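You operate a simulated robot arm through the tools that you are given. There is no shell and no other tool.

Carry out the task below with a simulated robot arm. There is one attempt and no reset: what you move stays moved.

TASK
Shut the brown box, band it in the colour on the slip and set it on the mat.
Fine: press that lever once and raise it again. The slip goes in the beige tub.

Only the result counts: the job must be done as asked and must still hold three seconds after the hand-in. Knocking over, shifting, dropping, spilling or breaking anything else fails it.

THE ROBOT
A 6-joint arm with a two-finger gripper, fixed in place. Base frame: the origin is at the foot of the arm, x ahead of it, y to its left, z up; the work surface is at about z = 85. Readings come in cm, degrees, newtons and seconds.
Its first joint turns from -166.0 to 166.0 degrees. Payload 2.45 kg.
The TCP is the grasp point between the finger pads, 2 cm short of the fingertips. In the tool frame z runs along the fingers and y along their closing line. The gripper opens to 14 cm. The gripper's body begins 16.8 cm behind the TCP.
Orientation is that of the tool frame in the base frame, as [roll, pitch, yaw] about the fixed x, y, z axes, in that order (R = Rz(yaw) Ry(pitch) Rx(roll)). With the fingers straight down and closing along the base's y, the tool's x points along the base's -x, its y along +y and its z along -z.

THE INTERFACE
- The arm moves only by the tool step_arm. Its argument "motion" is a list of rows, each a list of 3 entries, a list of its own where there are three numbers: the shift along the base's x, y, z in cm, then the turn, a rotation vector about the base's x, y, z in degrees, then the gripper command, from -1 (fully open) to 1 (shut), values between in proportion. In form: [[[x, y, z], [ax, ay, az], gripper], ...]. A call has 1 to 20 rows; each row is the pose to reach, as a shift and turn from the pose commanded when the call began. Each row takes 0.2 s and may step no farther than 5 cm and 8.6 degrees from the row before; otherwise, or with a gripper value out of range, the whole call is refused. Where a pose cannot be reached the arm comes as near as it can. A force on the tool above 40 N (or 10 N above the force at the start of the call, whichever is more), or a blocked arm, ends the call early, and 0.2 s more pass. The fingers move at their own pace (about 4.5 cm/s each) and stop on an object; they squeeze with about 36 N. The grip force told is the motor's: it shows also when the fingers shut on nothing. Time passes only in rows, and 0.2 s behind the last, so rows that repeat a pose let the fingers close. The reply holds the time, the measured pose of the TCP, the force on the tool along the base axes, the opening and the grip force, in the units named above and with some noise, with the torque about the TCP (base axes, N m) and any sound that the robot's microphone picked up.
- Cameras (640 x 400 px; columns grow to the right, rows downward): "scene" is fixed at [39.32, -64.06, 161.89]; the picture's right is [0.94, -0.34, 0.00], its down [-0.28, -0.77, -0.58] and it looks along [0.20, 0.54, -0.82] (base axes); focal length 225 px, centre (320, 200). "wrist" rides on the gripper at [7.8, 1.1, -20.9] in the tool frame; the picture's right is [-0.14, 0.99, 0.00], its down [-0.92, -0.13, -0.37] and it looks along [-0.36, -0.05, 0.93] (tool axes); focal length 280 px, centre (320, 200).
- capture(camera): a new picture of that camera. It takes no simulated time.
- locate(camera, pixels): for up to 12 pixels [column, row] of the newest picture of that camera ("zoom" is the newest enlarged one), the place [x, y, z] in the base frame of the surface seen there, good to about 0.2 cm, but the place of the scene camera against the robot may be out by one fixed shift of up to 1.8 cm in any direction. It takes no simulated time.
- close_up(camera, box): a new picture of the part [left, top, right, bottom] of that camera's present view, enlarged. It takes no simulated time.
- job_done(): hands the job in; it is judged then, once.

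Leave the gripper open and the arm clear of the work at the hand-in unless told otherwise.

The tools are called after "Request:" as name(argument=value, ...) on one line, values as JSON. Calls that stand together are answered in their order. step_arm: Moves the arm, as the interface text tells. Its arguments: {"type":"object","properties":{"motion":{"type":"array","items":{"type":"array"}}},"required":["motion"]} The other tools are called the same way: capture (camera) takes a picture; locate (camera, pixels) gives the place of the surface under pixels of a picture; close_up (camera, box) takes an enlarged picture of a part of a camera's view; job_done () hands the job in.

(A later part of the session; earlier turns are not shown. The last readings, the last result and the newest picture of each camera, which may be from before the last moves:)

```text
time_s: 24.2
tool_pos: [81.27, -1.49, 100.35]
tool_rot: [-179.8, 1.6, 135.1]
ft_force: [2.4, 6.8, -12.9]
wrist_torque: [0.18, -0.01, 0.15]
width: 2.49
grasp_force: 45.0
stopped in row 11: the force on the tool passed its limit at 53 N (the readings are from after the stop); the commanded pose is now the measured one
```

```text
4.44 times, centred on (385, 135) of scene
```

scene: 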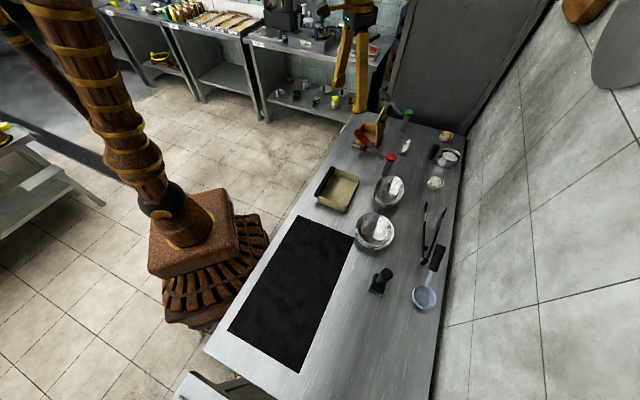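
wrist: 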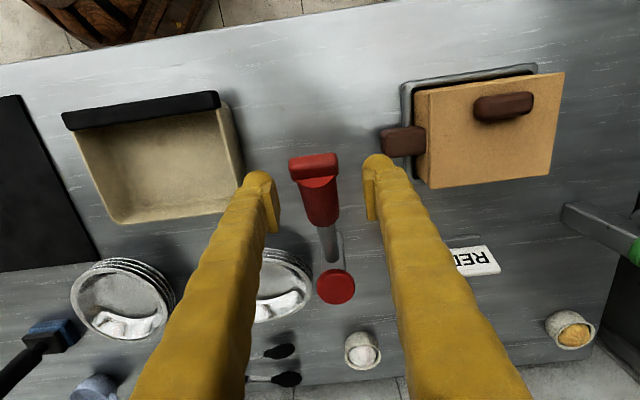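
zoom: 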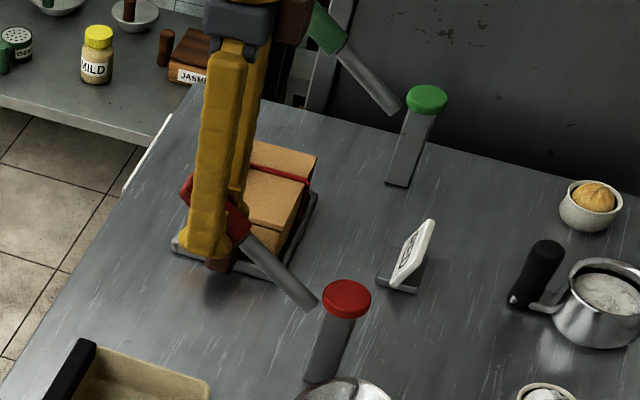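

The 53 N stop came at the top end of the travel: the lever is back at about its first angle against its upper stop. I open the fingers and check that the lever stays up.

Request:
step_arm(motion=[[[0, 0, 0], [0, 0, 0], 0.4], [[0, 0, 0], [0, 0, 0], 0.1], [[0, 0, 0], [0, 0, 0], 0], [[0, 0, 0], [0, 0, 0], 0]])

Request:
capture(camera="wrist")

Request:
close_up(camera="scene", box=[340, 90, 430, 180])

```text
time_s: 25.2
tool_pos: [81.18, -1.34, 100.34]
tool_rot: [-179.8, 1.6, 135.1]
ft_force: [1.4, 0.5, 0.3]
wrist_torque: [0.01, 0.0, 0.01]
width: 6.97
grasp_force: 0.1
```

```text
taken
```

wrist: 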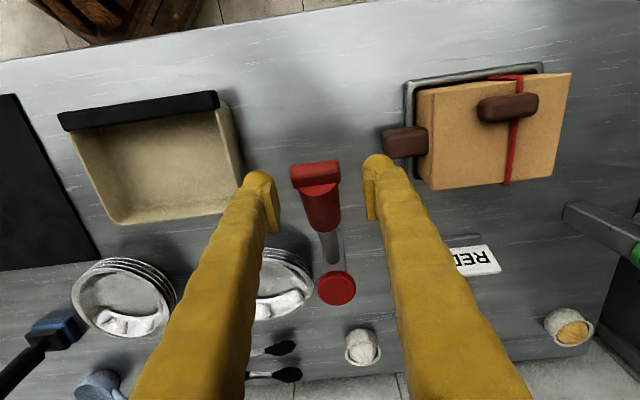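

```text
4.44 times, centred on (385, 135) of scene
```

zoom: 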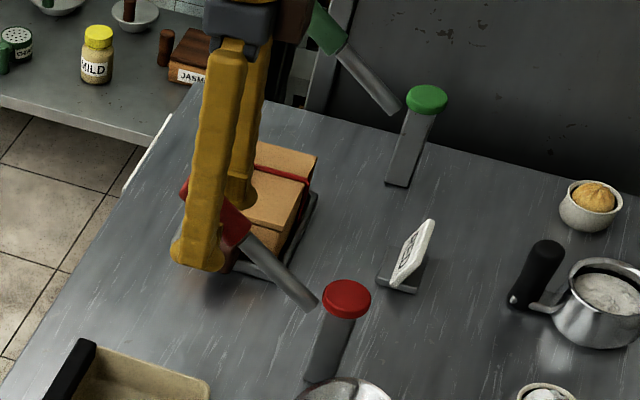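

The lever stays up. I lift straight off it and level the tool, then measure the lever's angle again against the first readings.

Request:
step_arm(motion=[[[0, 0, 3], [0, 0, 0], 0], [[0, 0, 7], [0.6, 0.6, 0], 0], [[0.2, -0.2, 11], [1.13, 1.13, 0], 0], [[0.4, -0.4, 16], [1.13, 1.13, 0], 0], [[0.4, -0.4, 16], [1.13, 1.13, 0], 0]])

Request:
close_up(camera="wrist", box=[260, 110, 400, 250])

```text
time_s: 26.4
tool_pos: [81.71, -1.91, 116.31]
tool_rot: [-179.8, 0.0, 135.0]
ft_force: [0.3, -0.2, -0.2]
wrist_torque: [0.0, -0.02, 0.0]
width: 7.0
grasp_force: 0.1
```

```text
2.86 times, centred on (330, 180) of wrist
```

zoom: 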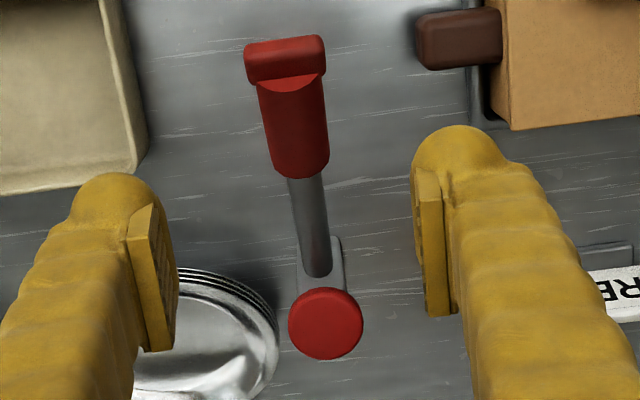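

Request:
locate(camera="zoom", pixels=[[285, 50], [290, 100], [295, 130], [300, 165], [296, 195], [307, 230], [315, 265], [325, 322], [250, 65], [320, 55]])

Request:
capture(camera="scene")

Request:
close_up(camera="scene", box=[345, 95, 425, 175])

```text
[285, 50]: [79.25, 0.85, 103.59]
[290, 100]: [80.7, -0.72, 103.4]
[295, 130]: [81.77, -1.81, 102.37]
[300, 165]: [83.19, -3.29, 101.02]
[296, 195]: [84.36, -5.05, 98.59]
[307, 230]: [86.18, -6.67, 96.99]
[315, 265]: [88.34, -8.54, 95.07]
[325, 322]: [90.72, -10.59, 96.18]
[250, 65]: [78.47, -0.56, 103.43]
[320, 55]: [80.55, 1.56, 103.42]
```

```text
taken
```

scene: 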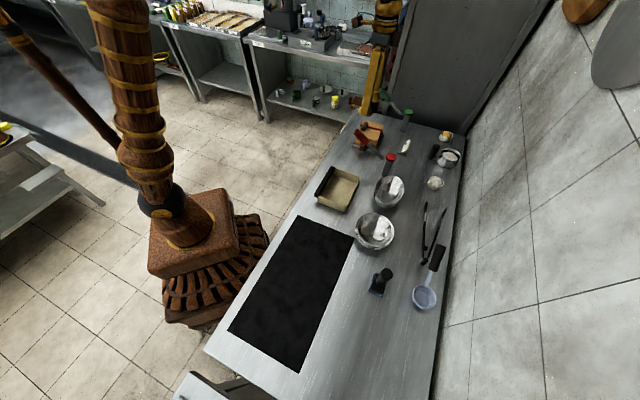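

```text
5.00 times, centred on (385, 135) of scene
```

zoom: 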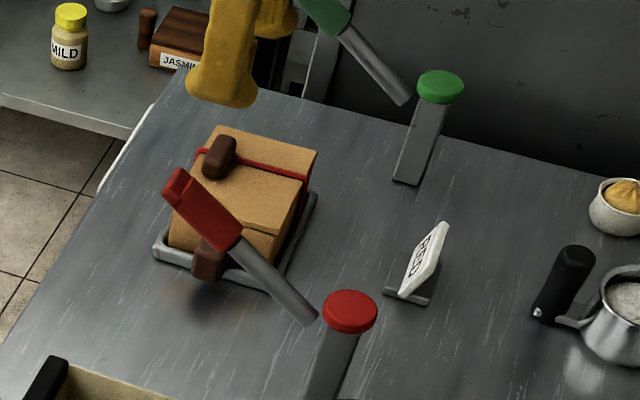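

The lever reads the same as at the start, so it's fully raised, and the band is red. Next the box: I turn the gripper 90 degrees so that it closes across the box's short side, open it wide and go above the box centre (94.0, 12.1).

Request:
step_arm(motion=[[[1, 1, 0], [0, 0, 8], -0.3], [[2, 2.2, 0], [0, 0, 16], -0.6], [[3, 3.5, 0], [0, 0, 24], -1], [[4, 4.8, 0], [0, 0, 32], -1], [[5, 6, 0], [0, 0, 40], -1], [[6.2, 7.2, 0], [0, 0, 48], -1], [[7.4, 8.5, 0], [0, 0, 56], -1], [[8.6, 9.8, 0], [0, 0, 64], -1], [[9.8, 11, 0], [0, 0, 72], -1], [[11, 12.5, -1], [0, 0, 80], -1], [[12.3, 13.97, -2], [0, 0, 87], -1], [[12.3, 13.97, -2], [0, 0, 90], -1], [[12.3, 13.97, -2], [0, 0, 90], -1]])

Request:
capture(camera="wrist")

Request:
close_up(camera="wrist", box=[200, 100, 440, 270])

```text
time_s: 29.2
tool_pos: [93.85, 12.14, 114.25]
tool_rot: [-179.8, 0.0, -135.0]
ft_force: [0.1, -0.8, -0.1]
wrist_torque: [0.01, -0.01, -0.03]
width: 13.99
grasp_force: 0.1
```

```text
taken
```

wrist: 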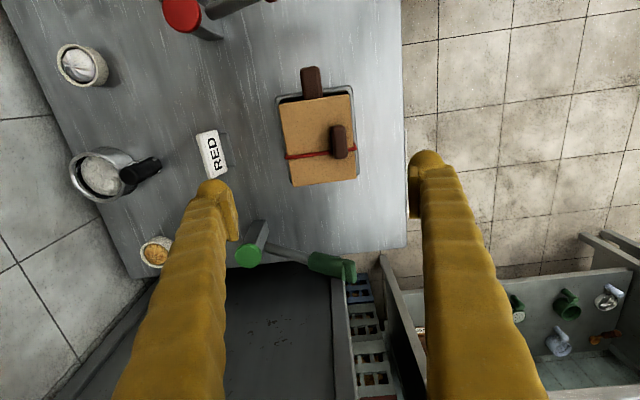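

```text
2.35 times, centred on (320, 185) of wrist
```

zoom: 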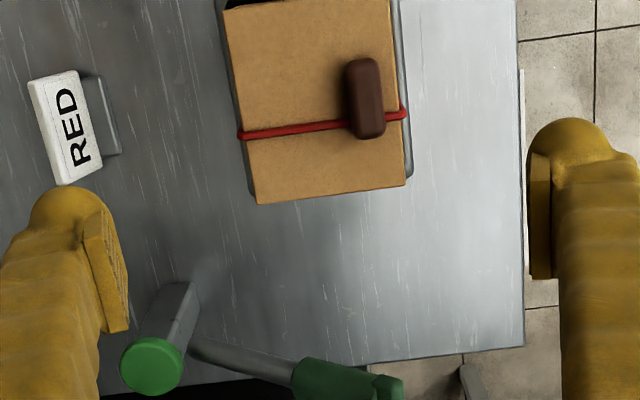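

I'll measure the box edges and the band here to centre the grip.

Request:
locate(camera="zoom", pixels=[[242, 135], [330, 127], [403, 113], [260, 198], [403, 182], [235, 60], [388, 30], [320, 170], [365, 95], [50, 100], [150, 355], [190, 290]])

Request:
locate(camera="wrist", pixels=[[280, 101], [282, 110], [355, 95], [350, 97], [293, 184], [357, 175], [311, 85], [311, 70], [311, 97], [301, 85], [320, 85], [340, 140]])

```text
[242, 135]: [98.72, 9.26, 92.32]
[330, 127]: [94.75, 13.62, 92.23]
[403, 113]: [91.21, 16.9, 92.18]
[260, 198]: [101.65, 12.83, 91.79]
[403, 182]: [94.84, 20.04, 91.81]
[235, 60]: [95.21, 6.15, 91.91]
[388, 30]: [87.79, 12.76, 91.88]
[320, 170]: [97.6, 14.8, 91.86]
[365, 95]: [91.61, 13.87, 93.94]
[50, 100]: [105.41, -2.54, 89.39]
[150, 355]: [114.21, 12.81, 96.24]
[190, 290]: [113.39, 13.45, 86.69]
```

```text
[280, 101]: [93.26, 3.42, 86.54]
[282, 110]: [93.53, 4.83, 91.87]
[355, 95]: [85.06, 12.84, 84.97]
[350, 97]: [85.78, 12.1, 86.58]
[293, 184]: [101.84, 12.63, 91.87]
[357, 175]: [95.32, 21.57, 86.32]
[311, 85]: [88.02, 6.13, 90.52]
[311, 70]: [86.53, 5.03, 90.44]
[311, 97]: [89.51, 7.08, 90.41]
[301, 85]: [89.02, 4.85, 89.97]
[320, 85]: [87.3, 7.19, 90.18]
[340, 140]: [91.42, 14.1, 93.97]
```

The band sits at 1.4 cm beyond the box's middle and stands 0.4 cm proud, so I grip slightly on the near side of it, at (93.3, 11.4). I lower with the gripper fully open, fingertips ending at z 87.4, above the tray rim (86.5).

Request:
step_arm(motion=[[[-0.63, -0.75, -4], [0, 0, 0], -1], [[-0.63, -0.75, -8], [0, 0, 0], -1], [[-0.63, -0.75, -12], [0, 0, 0], -1], [[-0.63, -0.75, -16], [0, 0, 0], -1], [[-0.63, -0.75, -19], [0, 0, 0], -1], [[-0.63, -0.75, -22], [0, 0, 0], -1], [[-0.63, -0.75, -24], [0, 0, 0], -1], [[-0.63, -0.75, -24.9], [0, 0, 0], -1], [[-0.63, -0.75, -24.9], [0, 0, 0], -1]])

Request:
capture(camera="wrist")

Request:
close_up(camera="scene", box=[345, 85, 425, 165])

```text
time_s: 31.2
tool_pos: [93.42, 11.54, 89.35]
tool_rot: [-179.8, 0.1, -134.9]
ft_force: [0.5, -0.4, -0.1]
wrist_torque: [0.03, 0.01, -0.01]
width: 14.02
grasp_force: 0.0
```

```text
taken
```

wrist: 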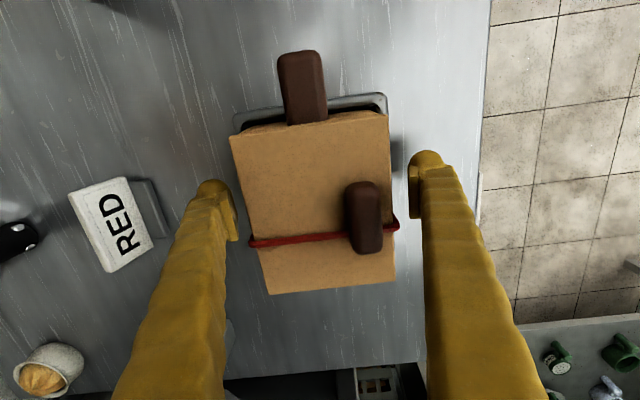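

```text
5.00 times, centred on (385, 125) of scene
```

zoom: 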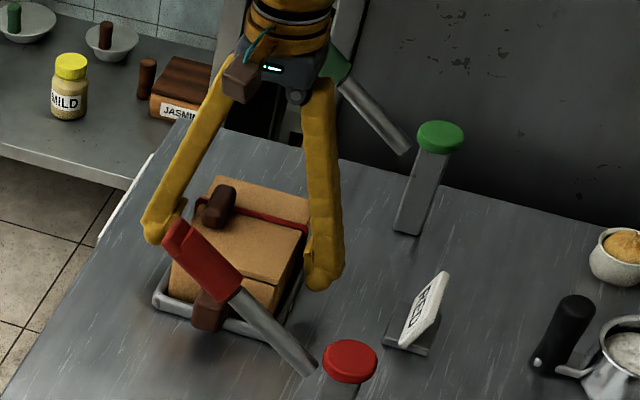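

The fingers are either side of the box, centred. I close on it.

Request:
step_arm(motion=[[[0, 0, 0], [0, 0, 0], -0.6], [[0, 0, 0], [0, 0, 0], -0.3], [[0, 0, 0], [0, 0, 0], 0], [[0, 0, 0], [0, 0, 0], 0.5], [[0, 0, 0], [0, 0, 0], 1], [[0, 0, 0], [0, 0, 0], 1]])

Request:
capture(camera="wrist")

```text
time_s: 32.6
tool_pos: [93.47, 11.43, 89.58]
tool_rot: [-179.8, 0.1, -135.0]
ft_force: [0.9, -1.0, 3.0]
wrist_torque: [-0.1, -0.05, 0.01]
width: 11.52
grasp_force: 36.0
```

```text
taken
```

wrist: 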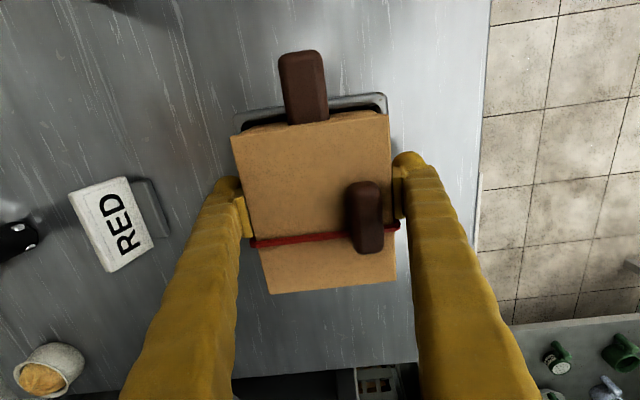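

The opening stopped at 11.5 cm, wider than the box's 9.9 cm, and the hand was lifted 0.2 cm. I look closely at what the fingers are resting on.

Request:
close_up(camera="wrist", box=[200, 80, 440, 310])

Request:
close_up(camera="scene", box=[355, 100, 405, 150])

```text
1.74 times, centred on (320, 195) of wrist
```

zoom: 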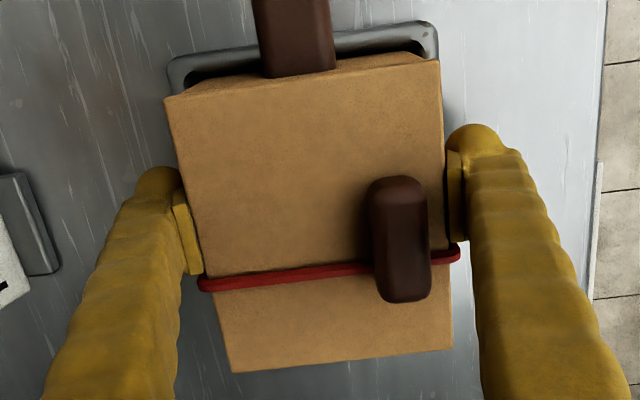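

```text
8.00 times, centred on (380, 125) of scene
```

zoom: 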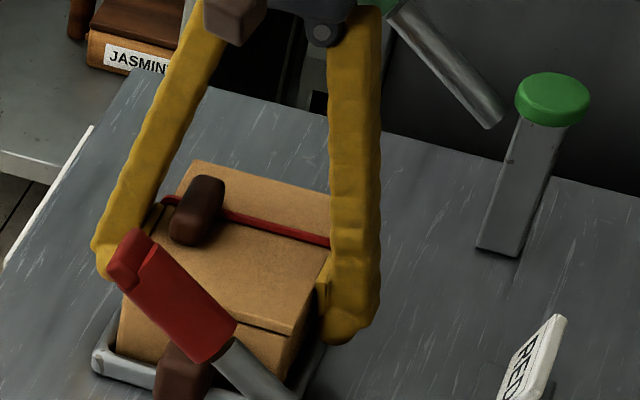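

The fingertips seem to have met the tray rim's edge rather than the box. I open a little, raise 1.1 cm, shift 0.3 cm away from the band, and close again.

Request:
step_arm(motion=[[[0, 0, 0], [0, 0, 0], -0.9], [[0, 0, 0], [0, 0, 0], -0.9], [[-0.1, -0.1, 0.5], [0, 0, 0], -0.9], [[-0.21, -0.21, 1.1], [0, 0, 0], -0.9], [[-0.21, -0.21, 1.1], [0, 0, 0], -0.9]])

Request:
step_arm(motion=[[[0, 0, 0], [0, 0, 0], -0.6], [[0, 0, 0], [0, 0, 0], -0.3], [[0, 0, 0], [0, 0, 0], 0], [[0, 0, 0], [0, 0, 0], 0.5], [[0, 0, 0], [0, 0, 0], 1], [[0, 0, 0], [0, 0, 0], 1]])

Request:
close_up(camera="wrist", box=[200, 80, 440, 310])

```text
time_s: 33.8
tool_pos: [93.17, 11.31, 90.5]
tool_rot: [-179.8, 0.1, -135.0]
ft_force: [0.5, -0.8, 0.1]
wrist_torque: [0.0, 0.0, -0.02]
width: 13.3
grasp_force: 0.1
```

```text
time_s: 35.2
tool_pos: [93.11, 11.26, 90.54]
tool_rot: [-179.9, 0.0, -134.9]
ft_force: [-0.6, -0.9, 1.4]
wrist_torque: [-0.08, -0.01, -0.04]
width: 10.92
grasp_force: 36.0
```

```text
1.74 times, centred on (320, 195) of wrist
```

zoom: 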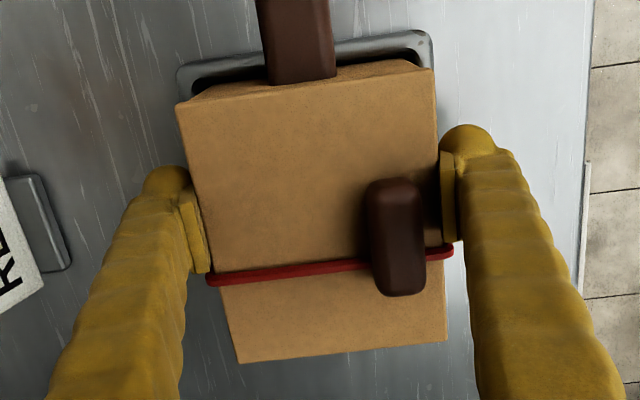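

The opening now reads 10.9 cm with 36 N. I measure the pads, box sides and band ends to see what is between the pads.

Request:
locate(camera="zoom", pixels=[[190, 200], [197, 240], [205, 268], [210, 280], [447, 250], [452, 170], [448, 230], [212, 250], [192, 190], [438, 180], [462, 215], [441, 200]])

Request:
close_up(camera="wrist", box=[250, 160, 310, 220])

Request:
close_up(camera="wrist", box=[345, 140, 405, 240])

```text
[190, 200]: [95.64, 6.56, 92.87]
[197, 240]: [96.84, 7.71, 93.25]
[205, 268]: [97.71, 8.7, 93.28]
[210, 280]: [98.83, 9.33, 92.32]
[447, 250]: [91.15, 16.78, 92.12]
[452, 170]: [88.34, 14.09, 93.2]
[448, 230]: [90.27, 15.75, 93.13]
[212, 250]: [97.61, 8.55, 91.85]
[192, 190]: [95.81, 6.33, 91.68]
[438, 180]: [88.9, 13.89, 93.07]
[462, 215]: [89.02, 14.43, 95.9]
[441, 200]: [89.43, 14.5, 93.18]
```

```text
6.67 times, centred on (280, 190) of wrist
```

zoom: 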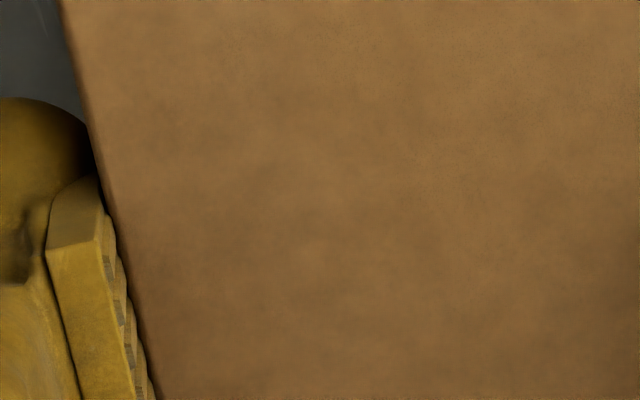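

```text
4.00 times, centred on (375, 190) of wrist
```

zoom: 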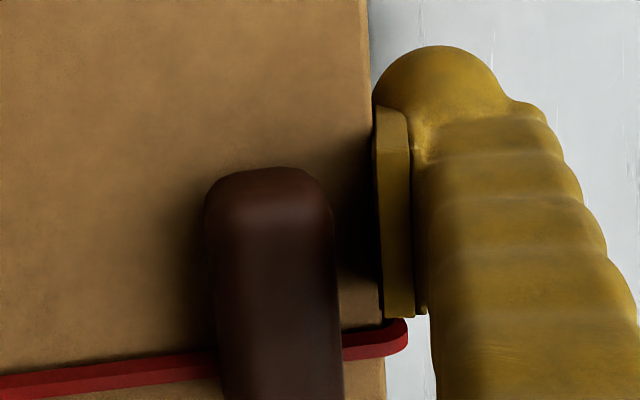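

The pads are at the box sides with 36 N held, so the hold looks real. I try a slow 2 cm lift and check that the box comes along level.

Request:
step_arm(motion=[[[0, 0, 0.4], [0, 0, 0], 1], [[0, 0, 0.8], [0, 0, 0], 1], [[0, 0, 1.4], [0, 0, 0], 1], [[0, 0, 2], [0, 0, 0], 1], [[0, 0, 2], [0, 0, 0], 1]])

Request:
capture(camera="wrist")

Request:
close_up(camera="scene", box=[350, 95, 410, 155])

```text
time_s: 36.4
tool_pos: [93.16, 11.16, 92.53]
tool_rot: [-179.8, 0.0, -135.0]
ft_force: [0.2, -0.1, -2.0]
wrist_torque: [0.0, 0.03, 0.0]
width: 10.92
grasp_force: 36.2
```

```text
taken
```

wrist: 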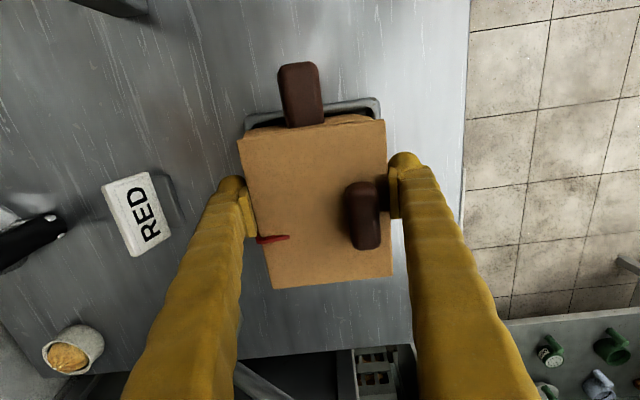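

```text
6.67 times, centred on (380, 125) of scene
```

zoom: 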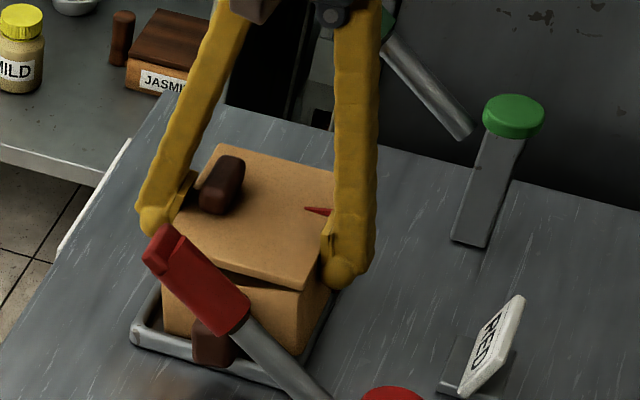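

The lid is lifting rather than the whole box: the pads are holding the lid (a gap shows at its edge, and the band is partly covered). I lower straight back the same 2 cm at once.

Request:
step_arm(motion=[[[0, 0, -0.6], [0, 0, 0], 1], [[0, 0, -1.2], [0, 0, 0], 1], [[0, 0, -1.7], [0, 0, 0], 1], [[0, 0, -2.1], [0, 0, 0], 1], [[0, 0, -2.1], [0, 0, 0], 1]])

Request:
capture(camera="wrist")

Request:
close_up(camera="scene", box=[350, 95, 410, 155])

```text
time_s: 37.6
tool_pos: [93.15, 11.18, 90.47]
tool_rot: [-179.8, 0.1, -134.9]
ft_force: [7.9, -9.2, 31.8]
wrist_torque: [-0.75, -0.96, -0.08]
width: 11.17
grasp_force: 35.5
```

```text
taken
```

wrist: 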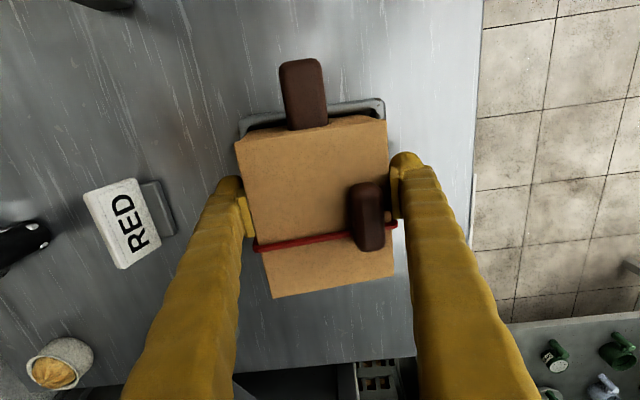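

```text
6.67 times, centred on (380, 125) of scene
```

zoom: 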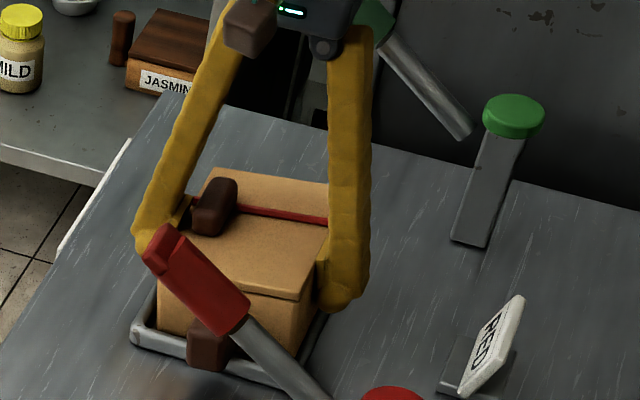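

Lowered, with 32 N downward strain in the hold. I open the gripper to release it and then inspect the lid and band.

Request:
step_arm(motion=[[[0, 0, 0], [0, 0, 0], -0.8], [[0, 0, 0], [0, 0, 0], -1], [[0, 0, 0], [0, 0, 0], -1], [[0, 0, 0], [0, 0, 0], -1]])

Request:
close_up(camera="wrist", box=[200, 80, 440, 310])

Request:
locate(camera="zoom", pixels=[[190, 115], [430, 75], [245, 350], [435, 330], [220, 280], [300, 270], [450, 255], [300, 180], [340, 230], [410, 200], [280, 40], [225, 70]])

Request:
close_up(camera="scene", box=[350, 95, 410, 155])

```text
time_s: 38.6
tool_pos: [93.23, 11.12, 90.46]
tool_rot: [-179.8, 0.0, -134.9]
ft_force: [0.3, 0.1, -0.1]
wrist_torque: [0.02, 0.02, 0.0]
width: 14.0
grasp_force: 0.1
```

```text
1.74 times, centred on (320, 195) of wrist
```

zoom: 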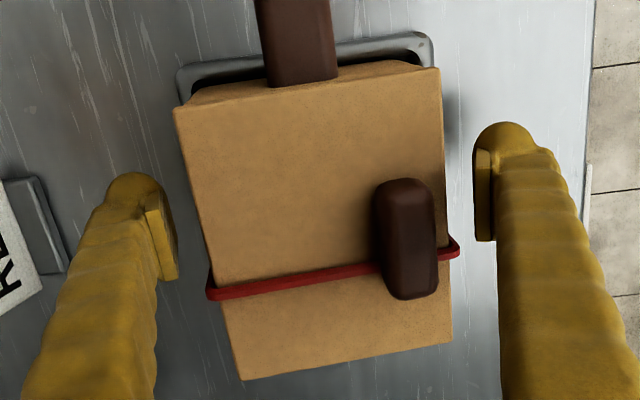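

```text
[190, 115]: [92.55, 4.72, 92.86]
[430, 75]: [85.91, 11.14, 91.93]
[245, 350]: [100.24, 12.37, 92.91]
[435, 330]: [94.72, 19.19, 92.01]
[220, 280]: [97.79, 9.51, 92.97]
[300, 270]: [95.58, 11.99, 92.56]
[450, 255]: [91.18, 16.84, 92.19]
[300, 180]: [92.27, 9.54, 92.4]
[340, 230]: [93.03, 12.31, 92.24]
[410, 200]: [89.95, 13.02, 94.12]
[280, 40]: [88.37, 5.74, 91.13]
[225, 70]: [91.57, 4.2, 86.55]
```

```text
6.67 times, centred on (380, 125) of scene
```

zoom: 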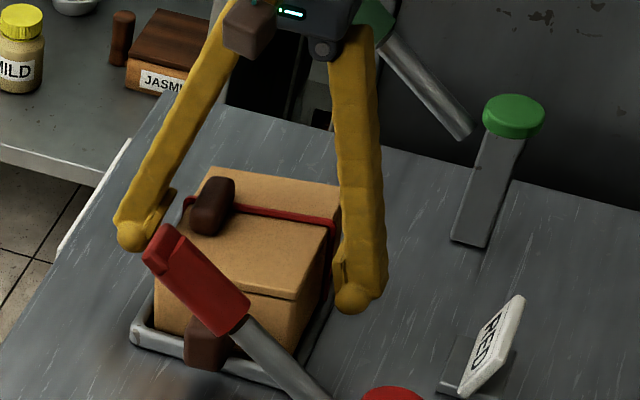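

The box now sits tilted: its hinge side reads z 92.9 and the other side 92.0, so its hinge-side bottom edge rests on the tray rim; the lid itself looks shut on the body. I look closer at both sides to understand the widths of lid, band and body.

Request:
close_up(camera="wrist", box=[245, 150, 325, 310])

Request:
locate(camera="zoom", pixels=[[260, 120], [285, 190], [292, 200], [300, 240], [330, 340], [322, 340], [318, 205], [282, 170], [278, 175], [295, 215], [345, 355], [310, 280]])

Request:
close_up(camera="wrist", box=[345, 100, 425, 300])

```text
2.50 times, centred on (285, 230) of wrist
```

zoom: 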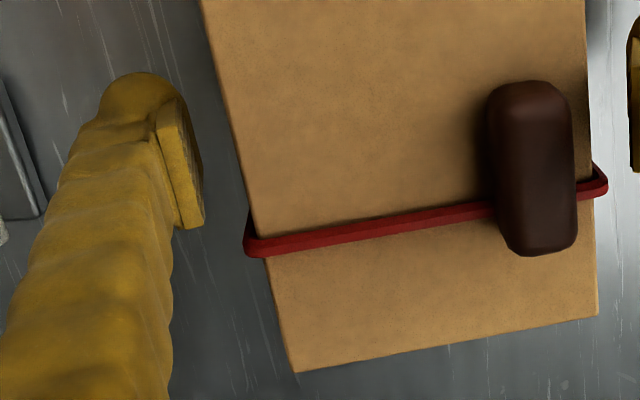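

```text
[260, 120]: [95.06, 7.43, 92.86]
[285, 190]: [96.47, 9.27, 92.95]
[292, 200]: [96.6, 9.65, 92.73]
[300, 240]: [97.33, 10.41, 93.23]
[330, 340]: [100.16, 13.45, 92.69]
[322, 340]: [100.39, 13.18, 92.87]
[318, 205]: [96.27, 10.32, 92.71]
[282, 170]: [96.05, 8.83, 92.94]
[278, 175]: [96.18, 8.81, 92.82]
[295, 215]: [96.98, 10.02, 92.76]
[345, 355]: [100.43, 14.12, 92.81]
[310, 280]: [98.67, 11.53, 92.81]
```

```text
2.00 times, centred on (385, 200) of wrist
```

zoom: 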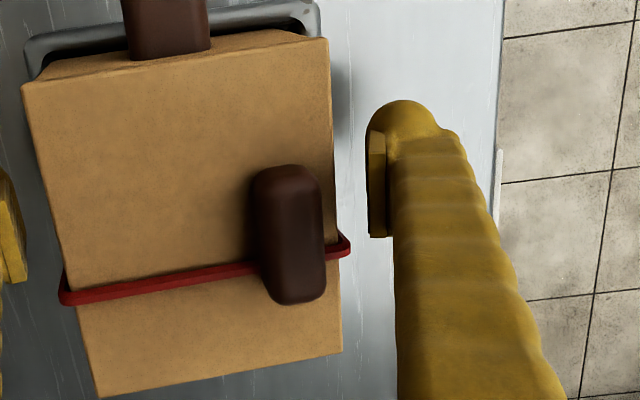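

Request:
locate(camera="zoom", pixels=[[26, 100], [325, 50], [40, 180], [331, 150], [56, 270], [60, 295], [347, 245], [337, 330], [85, 345], [100, 388], [335, 235], [375, 200]])

Request:
close_up(camera="scene", box=[360, 108, 400, 150])

```text
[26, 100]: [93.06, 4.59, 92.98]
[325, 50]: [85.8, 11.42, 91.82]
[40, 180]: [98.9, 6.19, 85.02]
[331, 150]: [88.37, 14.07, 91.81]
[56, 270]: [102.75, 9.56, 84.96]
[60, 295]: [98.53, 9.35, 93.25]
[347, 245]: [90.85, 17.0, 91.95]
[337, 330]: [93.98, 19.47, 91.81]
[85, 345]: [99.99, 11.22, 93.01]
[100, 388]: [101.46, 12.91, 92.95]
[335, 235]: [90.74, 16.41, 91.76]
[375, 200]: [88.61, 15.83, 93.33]
```

```text
9.52 times, centred on (380, 129) of scene
```

zoom: 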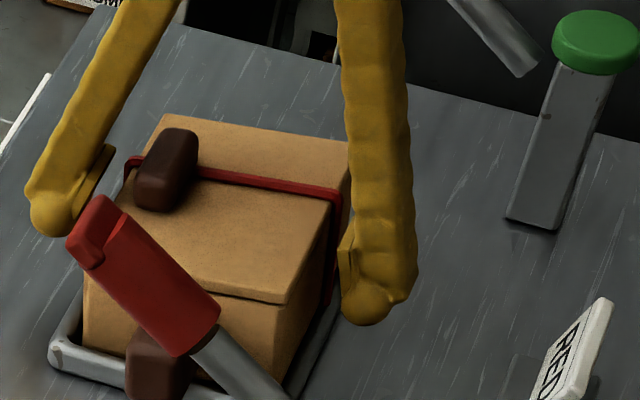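

The loop of the band stands 0.5 cm proud at each side (10.9 cm across), so the pads held only band and lid, not the body. The body has its own side handle (about 2.2 cm wide), fixed to it, so I'll carry the box by that. I rise clear and move over the handle with the gripper partly open.

Request:
step_arm(motion=[[[0, 0, 4], [0, 0, 0], -1], [[0, 0, 8], [0, 0, 0], -1], [[0, 0, 12], [0, 0, 0], -0.6], [[-1.8, -1.8, 14], [0, 0, 0], 0], [[-3.6, -3.6, 16], [0, 0, 0], 0], [[-5.16, -5.16, 18], [0, 0, 0], 0], [[-5.16, -5.16, 18], [0, 0, 0], 0]])

Request:
capture(camera="wrist")

Request:
close_up(camera="wrist", box=[230, 130, 430, 300])

Request:
close_up(camera="scene", box=[350, 100, 410, 160])

```text
time_s: 40.2
tool_pos: [88.06, 5.79, 108.54]
tool_rot: [-179.7, 0.0, -135.0]
ft_force: [-0.1, 0.7, -1.1]
wrist_torque: [0.02, 0.03, 0.0]
width: 7.02
grasp_force: 0.0
```

```text
taken
```

wrist: 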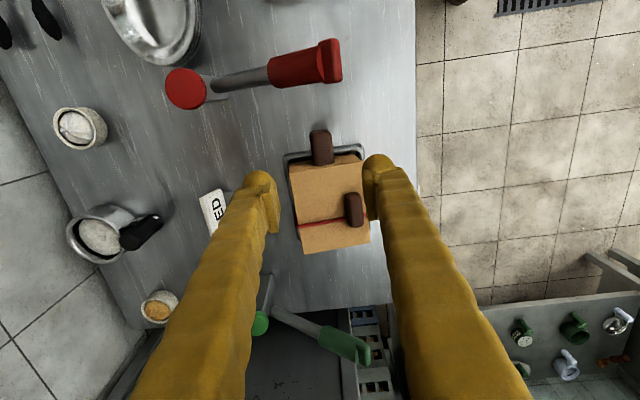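

```text
2.35 times, centred on (330, 215) of wrist
```

zoom: 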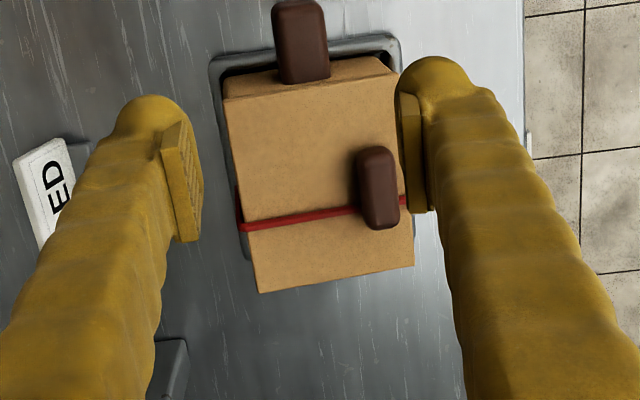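

```text
6.67 times, centred on (380, 130) of scene
```

zoom: 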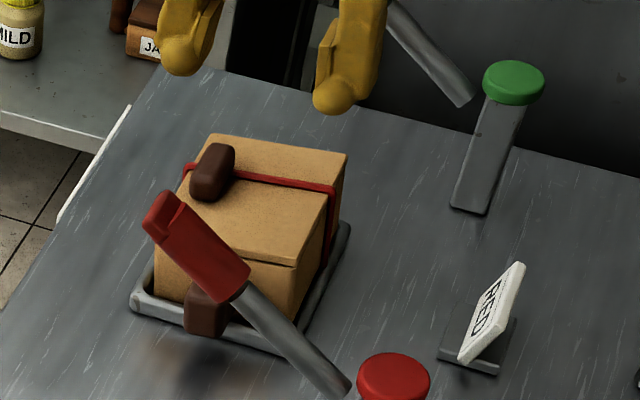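

Request:
close_up(camera="wrist", box=[270, 110, 390, 260])

Request:
locate(camera="zoom", pixels=[[310, 70], [318, 130], [300, 100], [338, 95], [320, 100], [250, 165], [255, 225], [365, 140], [275, 365], [360, 200], [420, 345], [272, 108]])

```text
2.67 times, centred on (330, 185) of wrist
```

zoom: 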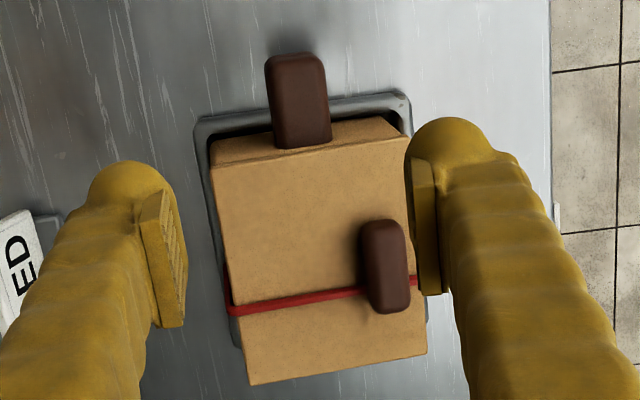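

```text
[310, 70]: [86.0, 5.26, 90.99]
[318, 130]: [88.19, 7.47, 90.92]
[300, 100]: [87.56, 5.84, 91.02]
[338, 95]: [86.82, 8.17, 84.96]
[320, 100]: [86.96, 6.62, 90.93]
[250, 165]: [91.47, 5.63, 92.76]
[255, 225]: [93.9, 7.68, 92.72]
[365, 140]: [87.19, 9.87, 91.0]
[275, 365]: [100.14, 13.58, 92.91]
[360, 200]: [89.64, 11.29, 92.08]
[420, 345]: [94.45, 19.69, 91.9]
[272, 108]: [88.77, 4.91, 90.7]
```

The handle is at u 64.5–68.6, top z 91, centre line about (87.8, 6.05). I lower the open fingers either side of it to z 89.8.

Request:
step_arm(motion=[[[-0.25, 0.25, -4], [0, 0, 0], 0.1], [[-0.25, 0.25, -8], [0, 0, 0], 0.1], [[-0.25, 0.25, -12], [0, 0, 0], 0.1], [[-0.25, 0.25, -15], [0, 0, 0], 0.1], [[-0.25, 0.25, -17.5], [0, 0, 0], 0.1], [[-0.25, 0.25, -18.7], [0, 0, 0], 0.1], [[-0.25, 0.25, -18.7], [0, 0, 0], 0.1]])

Request:
capture(camera="wrist")

Request:
close_up(camera="scene", box=[350, 100, 410, 160])

```text
time_s: 41.8
tool_pos: [87.64, 6.4, 89.73]
tool_rot: [-179.8, 0.1, -134.9]
ft_force: [0.8, -0.3, 0.2]
wrist_torque: [0.01, 0.0, -0.02]
width: 6.31
grasp_force: 0.0
```

```text
taken
```

wrist: 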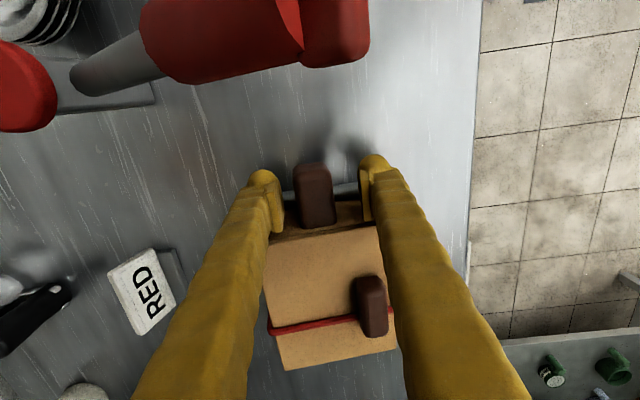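

```text
6.67 times, centred on (380, 130) of scene
```

zoom: 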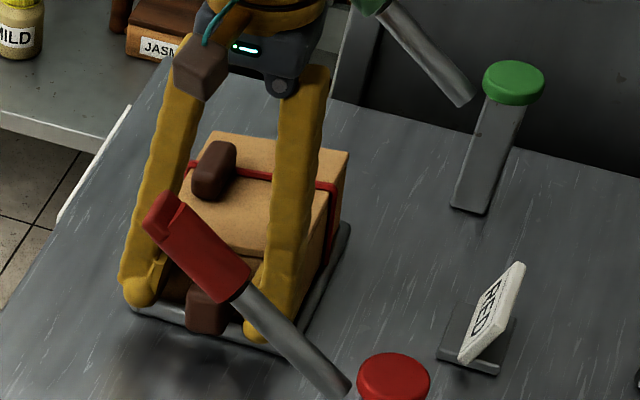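

The handle sits about 0.3 cm left of the middle between the fingers. I shift by that and close on the handle.

Request:
step_arm(motion=[[[0.21, -0.21, 0], [0, 0, 0], 0.1], [[0.21, -0.21, 0], [0, 0, 0], 0.4], [[0.21, -0.21, 0], [0, 0, 0], 0.7], [[0.21, -0.21, 0], [0, 0, 0], 1], [[0.21, -0.21, 0], [0, 0, 0], 1], [[0.21, -0.21, 0], [0, 0, 0], 1]])

Request:
capture(camera="wrist")

Request:
close_up(camera="scene", box=[350, 100, 410, 160])

```text
time_s: 43.2
tool_pos: [87.8, 6.03, 89.71]
tool_rot: [-179.8, 0.0, -134.9]
ft_force: [-0.3, -0.4, -1.8]
wrist_torque: [-0.1, 0.11, 0.01]
width: 2.89
grasp_force: 36.5
```

```text
taken
```

wrist: 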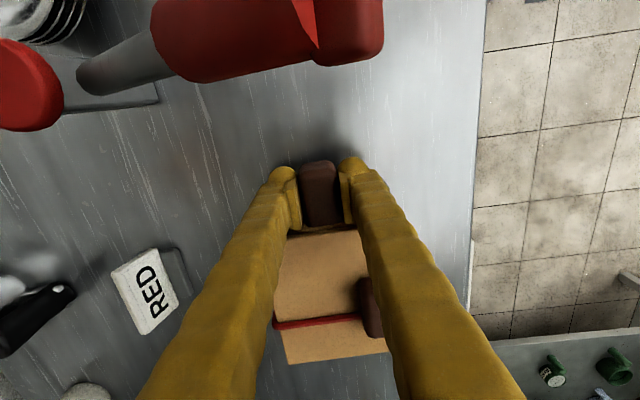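

```text
6.67 times, centred on (380, 130) of scene
```

zoom: 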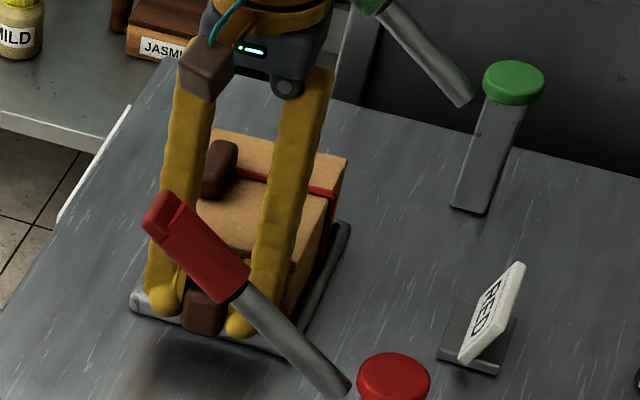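

Gripped the handle at 2.9 cm. I lift 2 cm slowly and check that the whole box comes up with the lid shut.

Request:
step_arm(motion=[[[0, 0, 0.4], [0, 0, 0], 1], [[0, 0, 0.8], [0, 0, 0], 1], [[0, 0, 1.4], [0, 0, 0], 1], [[0, 0, 2], [0, 0, 0], 1], [[0, 0, 2.5], [0, 0, 0], 1], [[0, 0, 2.5], [0, 0, 0], 1]])

Request:
capture(camera="wrist")

Request:
close_up(camera="scene", box=[350, 95, 410, 155])

```text
time_s: 44.6
tool_pos: [87.98, 6.11, 92.15]
tool_rot: [-179.7, 0.0, -135.0]
ft_force: [0.2, -0.2, -2.2]
wrist_torque: [-0.12, 0.08, -0.02]
width: 2.86
grasp_force: 36.0
```

```text
taken
```

wrist: 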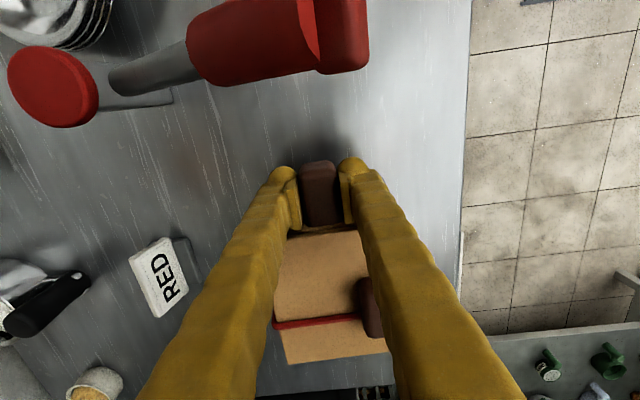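

```text
6.67 times, centred on (380, 125) of scene
```

zoom: 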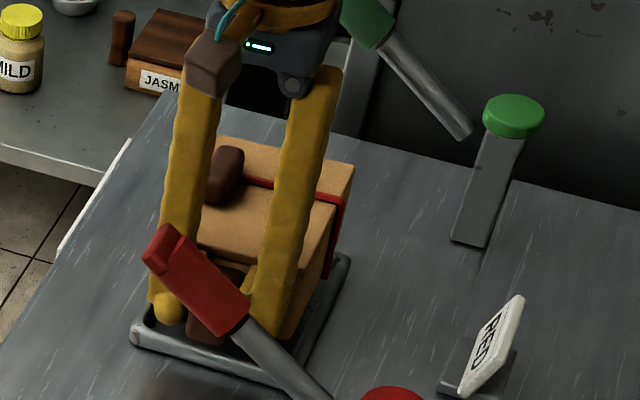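

The box is lifted whole, lid shut and band on; it weighs only about 2 N. I keep lifting straight up to carrying height, above the levers, and measure the mat and tub with the scene camera.

Request:
step_arm(motion=[[[0, 0, 2], [0, 0, 0], 1], [[0, 0, 5], [0, 0, 0], 1], [[0, 0, 8], [0, 0, 0], 1], [[0, 0, 11], [0, 0, 0], 1], [[0, 0, 14], [0, 0, 0], 1], [[0, 0, 17], [0, 0, 0], 1], [[0, 0, 20], [0, 0, 0], 1], [[0, 0, 22], [0, 0, 0], 1], [[0, 0, 22], [0, 0, 0], 1]])

Request:
capture(camera="scene")

Request:
locate(camera="scene", pixels=[[302, 218], [353, 237], [300, 368], [232, 330], [295, 290], [340, 190], [327, 200], [357, 185], [345, 208], [330, 175], [375, 232], [378, 283]])

Request:
capture(camera="wrist")

```text
time_s: 46.6
tool_pos: [88.01, 5.72, 114.15]
tool_rot: [-179.8, 0.0, -135.1]
ft_force: [-0.4, 0.1, -1.6]
wrist_torque: [-0.11, 0.13, 0.0]
width: 2.88
grasp_force: 36.0
```

```text
taken
```

scene: 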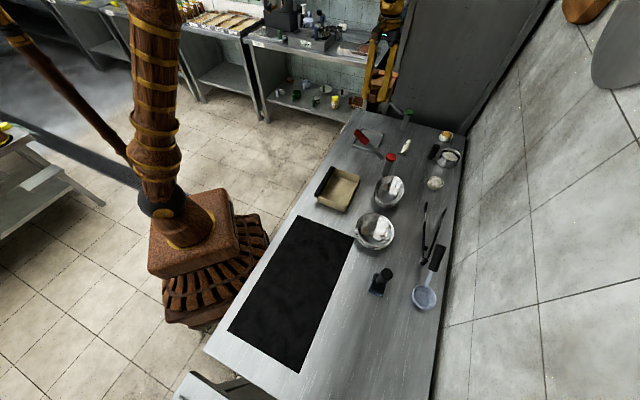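

```text
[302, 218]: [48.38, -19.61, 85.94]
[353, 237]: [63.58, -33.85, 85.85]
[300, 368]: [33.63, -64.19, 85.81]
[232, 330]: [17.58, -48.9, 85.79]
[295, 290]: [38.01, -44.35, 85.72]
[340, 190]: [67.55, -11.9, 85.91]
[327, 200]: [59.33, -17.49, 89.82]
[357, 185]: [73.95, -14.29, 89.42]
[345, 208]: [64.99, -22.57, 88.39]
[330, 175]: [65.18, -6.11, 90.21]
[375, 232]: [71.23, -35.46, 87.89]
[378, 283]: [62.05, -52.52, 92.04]
```

```text
taken
```

wrist: 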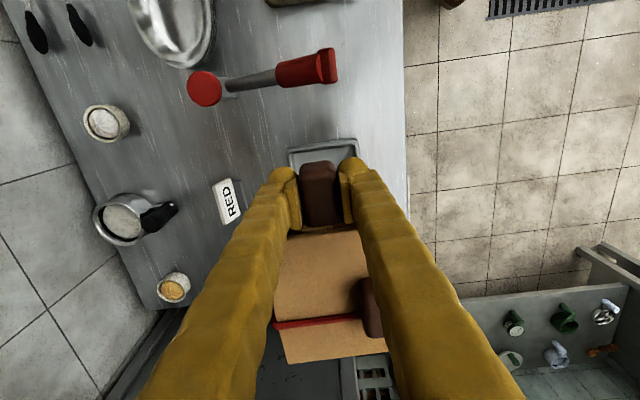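

The mat spans about (48,-20), (64,-34), (34,-64), (18,-49). I carry the box at this height toward a point above the mat's middle in two legs, keeping its turn unchanged.

Request:
step_arm(motion=[[[-1.53, -1.58, 0.5], [0, 0, 0], 1], [[-4.09, -4.22, 1], [0, 0, 0], 1], [[-7.15, -7.39, 1], [0, 0, 0], 1], [[-10.22, -10.56, 1], [0, 0, 0], 1], [[-13.29, -13.73, 1], [0, 0, 0], 1], [[-16.35, -16.9, 1], [0, 0, 0], 1], [[-19.42, -20.06, 1], [0, 0, 0], 1], [[-22.48, -23.23, 1], [0, 0, 0], 1], [[-24.0, -24.8, 1], [0, 0, 0], 1], [[-24.0, -24.8, 1], [0, 0, 0], 1]])

Request:
capture(camera="scene")

Request:
capture(camera="wrist")

```text
time_s: 48.8
tool_pos: [63.95, -18.66, 115.22]
tool_rot: [-179.8, -0.1, -135.0]
ft_force: [-0.9, 0.1, -1.9]
wrist_torque: [-0.09, 0.12, -0.01]
width: 2.86
grasp_force: 36.1
```

```text
taken
```

scene: 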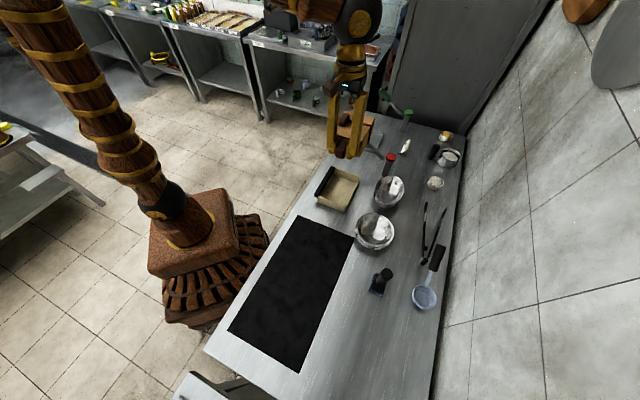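

```text
taken
```

wrist: 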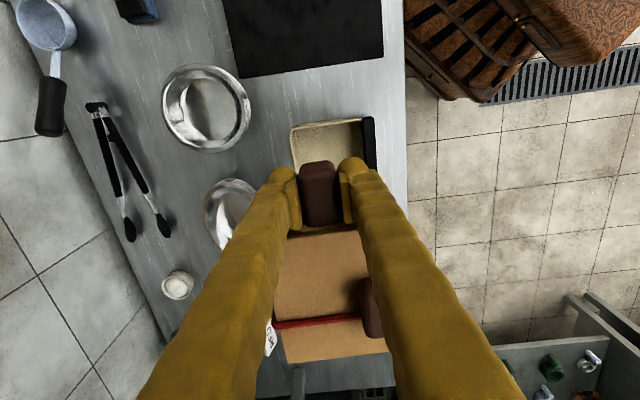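

The box hangs steady and level. I go on with the second leg to above the mat.

Request:
step_arm(motion=[[[-1.5, -1.56, 0], [0, 0, 0], 1], [[-4.3, -4.5, 0], [0, 0, 0], 1], [[-7.3, -7.6, 0], [0, 0, 0], 1], [[-10.3, -10.7, 0], [0, 0, 0], 1], [[-13.3, -13.8, 0], [0, 0, 0], 1], [[-16.3, -16.95, 0], [0, 0, 0], 1], [[-19.3, -20.1, 0], [0, 0, 0], 1], [[-22.3, -23.2, 0], [0, 0, 0], 1], [[-25, -26, 0], [0, 0, 0], 1], [[-27, -28.1, 0], [0, 0, 0], 1], [[-27, -28.1, 0], [0, 0, 0], 1], [[-27, -28.1, 0], [0, 0, 0], 1]])

Request:
capture(camera="scene")

Request:
capture(camera="wrist")

```text
time_s: 51.4
tool_pos: [36.95, -46.8, 115.26]
tool_rot: [-179.8, 0.0, -135.0]
ft_force: [0.3, -1.2, -1.5]
wrist_torque: [-0.07, 0.1, -0.01]
width: 2.88
grasp_force: 35.8
```

```text
taken
```

scene: 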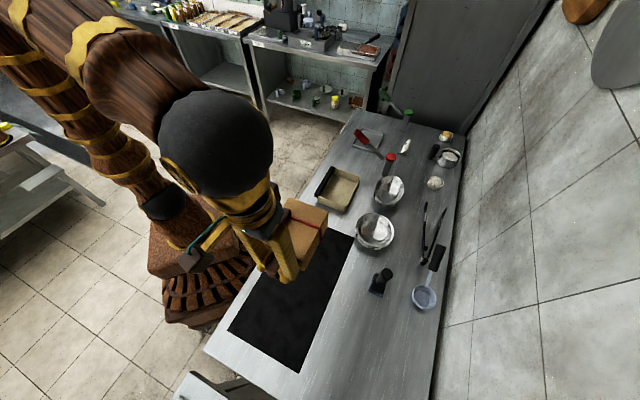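

```text
taken
```

wrist: 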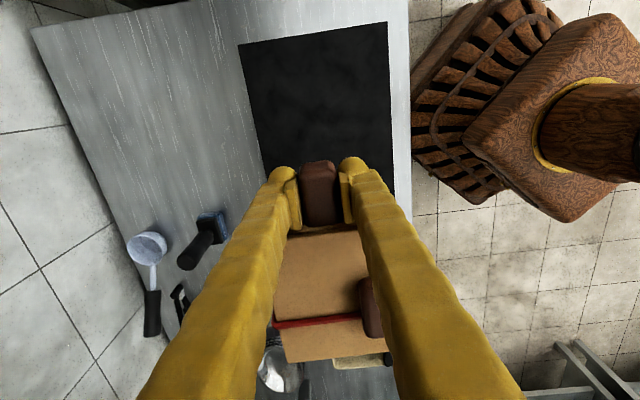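

Now above the mat. I check the mat's edges with the wrist camera before lowering.

Request:
locate(camera="wrist", pixels=[[240, 47], [384, 25], [258, 140], [391, 140], [325, 100], [395, 190], [320, 260], [290, 345], [310, 322]])

```text
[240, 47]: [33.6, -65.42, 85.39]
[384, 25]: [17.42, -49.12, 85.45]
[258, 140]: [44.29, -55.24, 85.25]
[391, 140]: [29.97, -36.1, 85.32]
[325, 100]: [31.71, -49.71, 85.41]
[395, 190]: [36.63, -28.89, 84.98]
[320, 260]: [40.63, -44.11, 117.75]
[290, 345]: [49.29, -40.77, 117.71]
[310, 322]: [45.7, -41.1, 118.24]
```

The mat covers u -22 to +20 and v -70 to -47, and the box is centred over it, level (lid z 117.7). The box bottom should be about 25.8 cm above the mat; I lower 24.5 cm first.

Request:
step_arm(motion=[[[0, 0, -2], [0, 0, 0], 1], [[0, 0, -5.5], [0, 0, 0], 1], [[0, 0, -9.5], [0, 0, 0], 1], [[0, 0, -13.5], [0, 0, 0], 1], [[0, 0, -17.5], [0, 0, 0], 1], [[0, 0, -20.5], [0, 0, 0], 1], [[0, 0, -22.5], [0, 0, 0], 1], [[0, 0, -24], [0, 0, 0], 1], [[0, 0, -24.5], [0, 0, 0], 1], [[0, 0, -24.5], [0, 0, 0], 1]])

Request:
close_up(camera="scene", box=[220, 190, 360, 330])

Request:
capture(camera="wrist")

```text
time_s: 53.6
tool_pos: [36.99, -46.89, 90.61]
tool_rot: [-179.8, 0.1, -135.1]
ft_force: [-0.8, -0.4, -2.0]
wrist_torque: [-0.13, 0.07, -0.03]
width: 2.89
grasp_force: 36.1
```

```text
2.86 times, centred on (290, 260) of scene
```

zoom: 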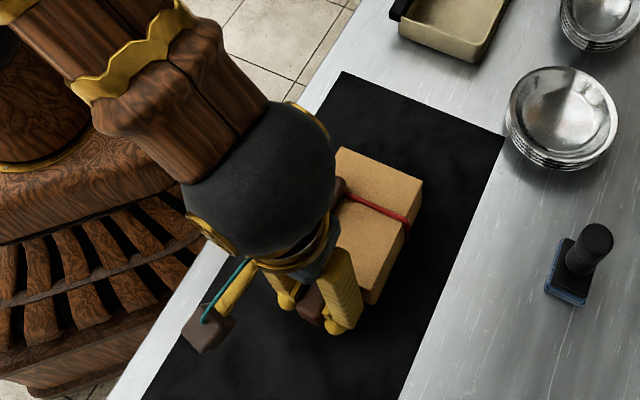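

```text
taken
```

wrist: 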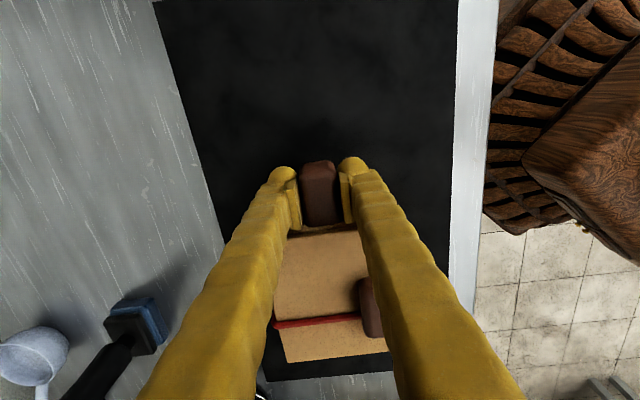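

Still hanging free (-2 N). I lower in small steps until the weight comes off.

Request:
step_arm(motion=[[[0, 0, -0.3], [0, 0, 0], 1], [[0, 0, -0.6], [0, 0, 0], 1], [[0, 0, -0.8], [0, 0, 0], 1], [[0, 0, -1.0], [0, 0, 0], 1]])

```text
time_s: 54.6
tool_pos: [36.97, -46.78, 89.77]
tool_rot: [-179.7, 0.0, -135.0]
ft_force: [0.3, 0.9, -2.4]
wrist_torque: [-0.1, 0.12, -0.01]
width: 2.89
grasp_force: 35.7
```

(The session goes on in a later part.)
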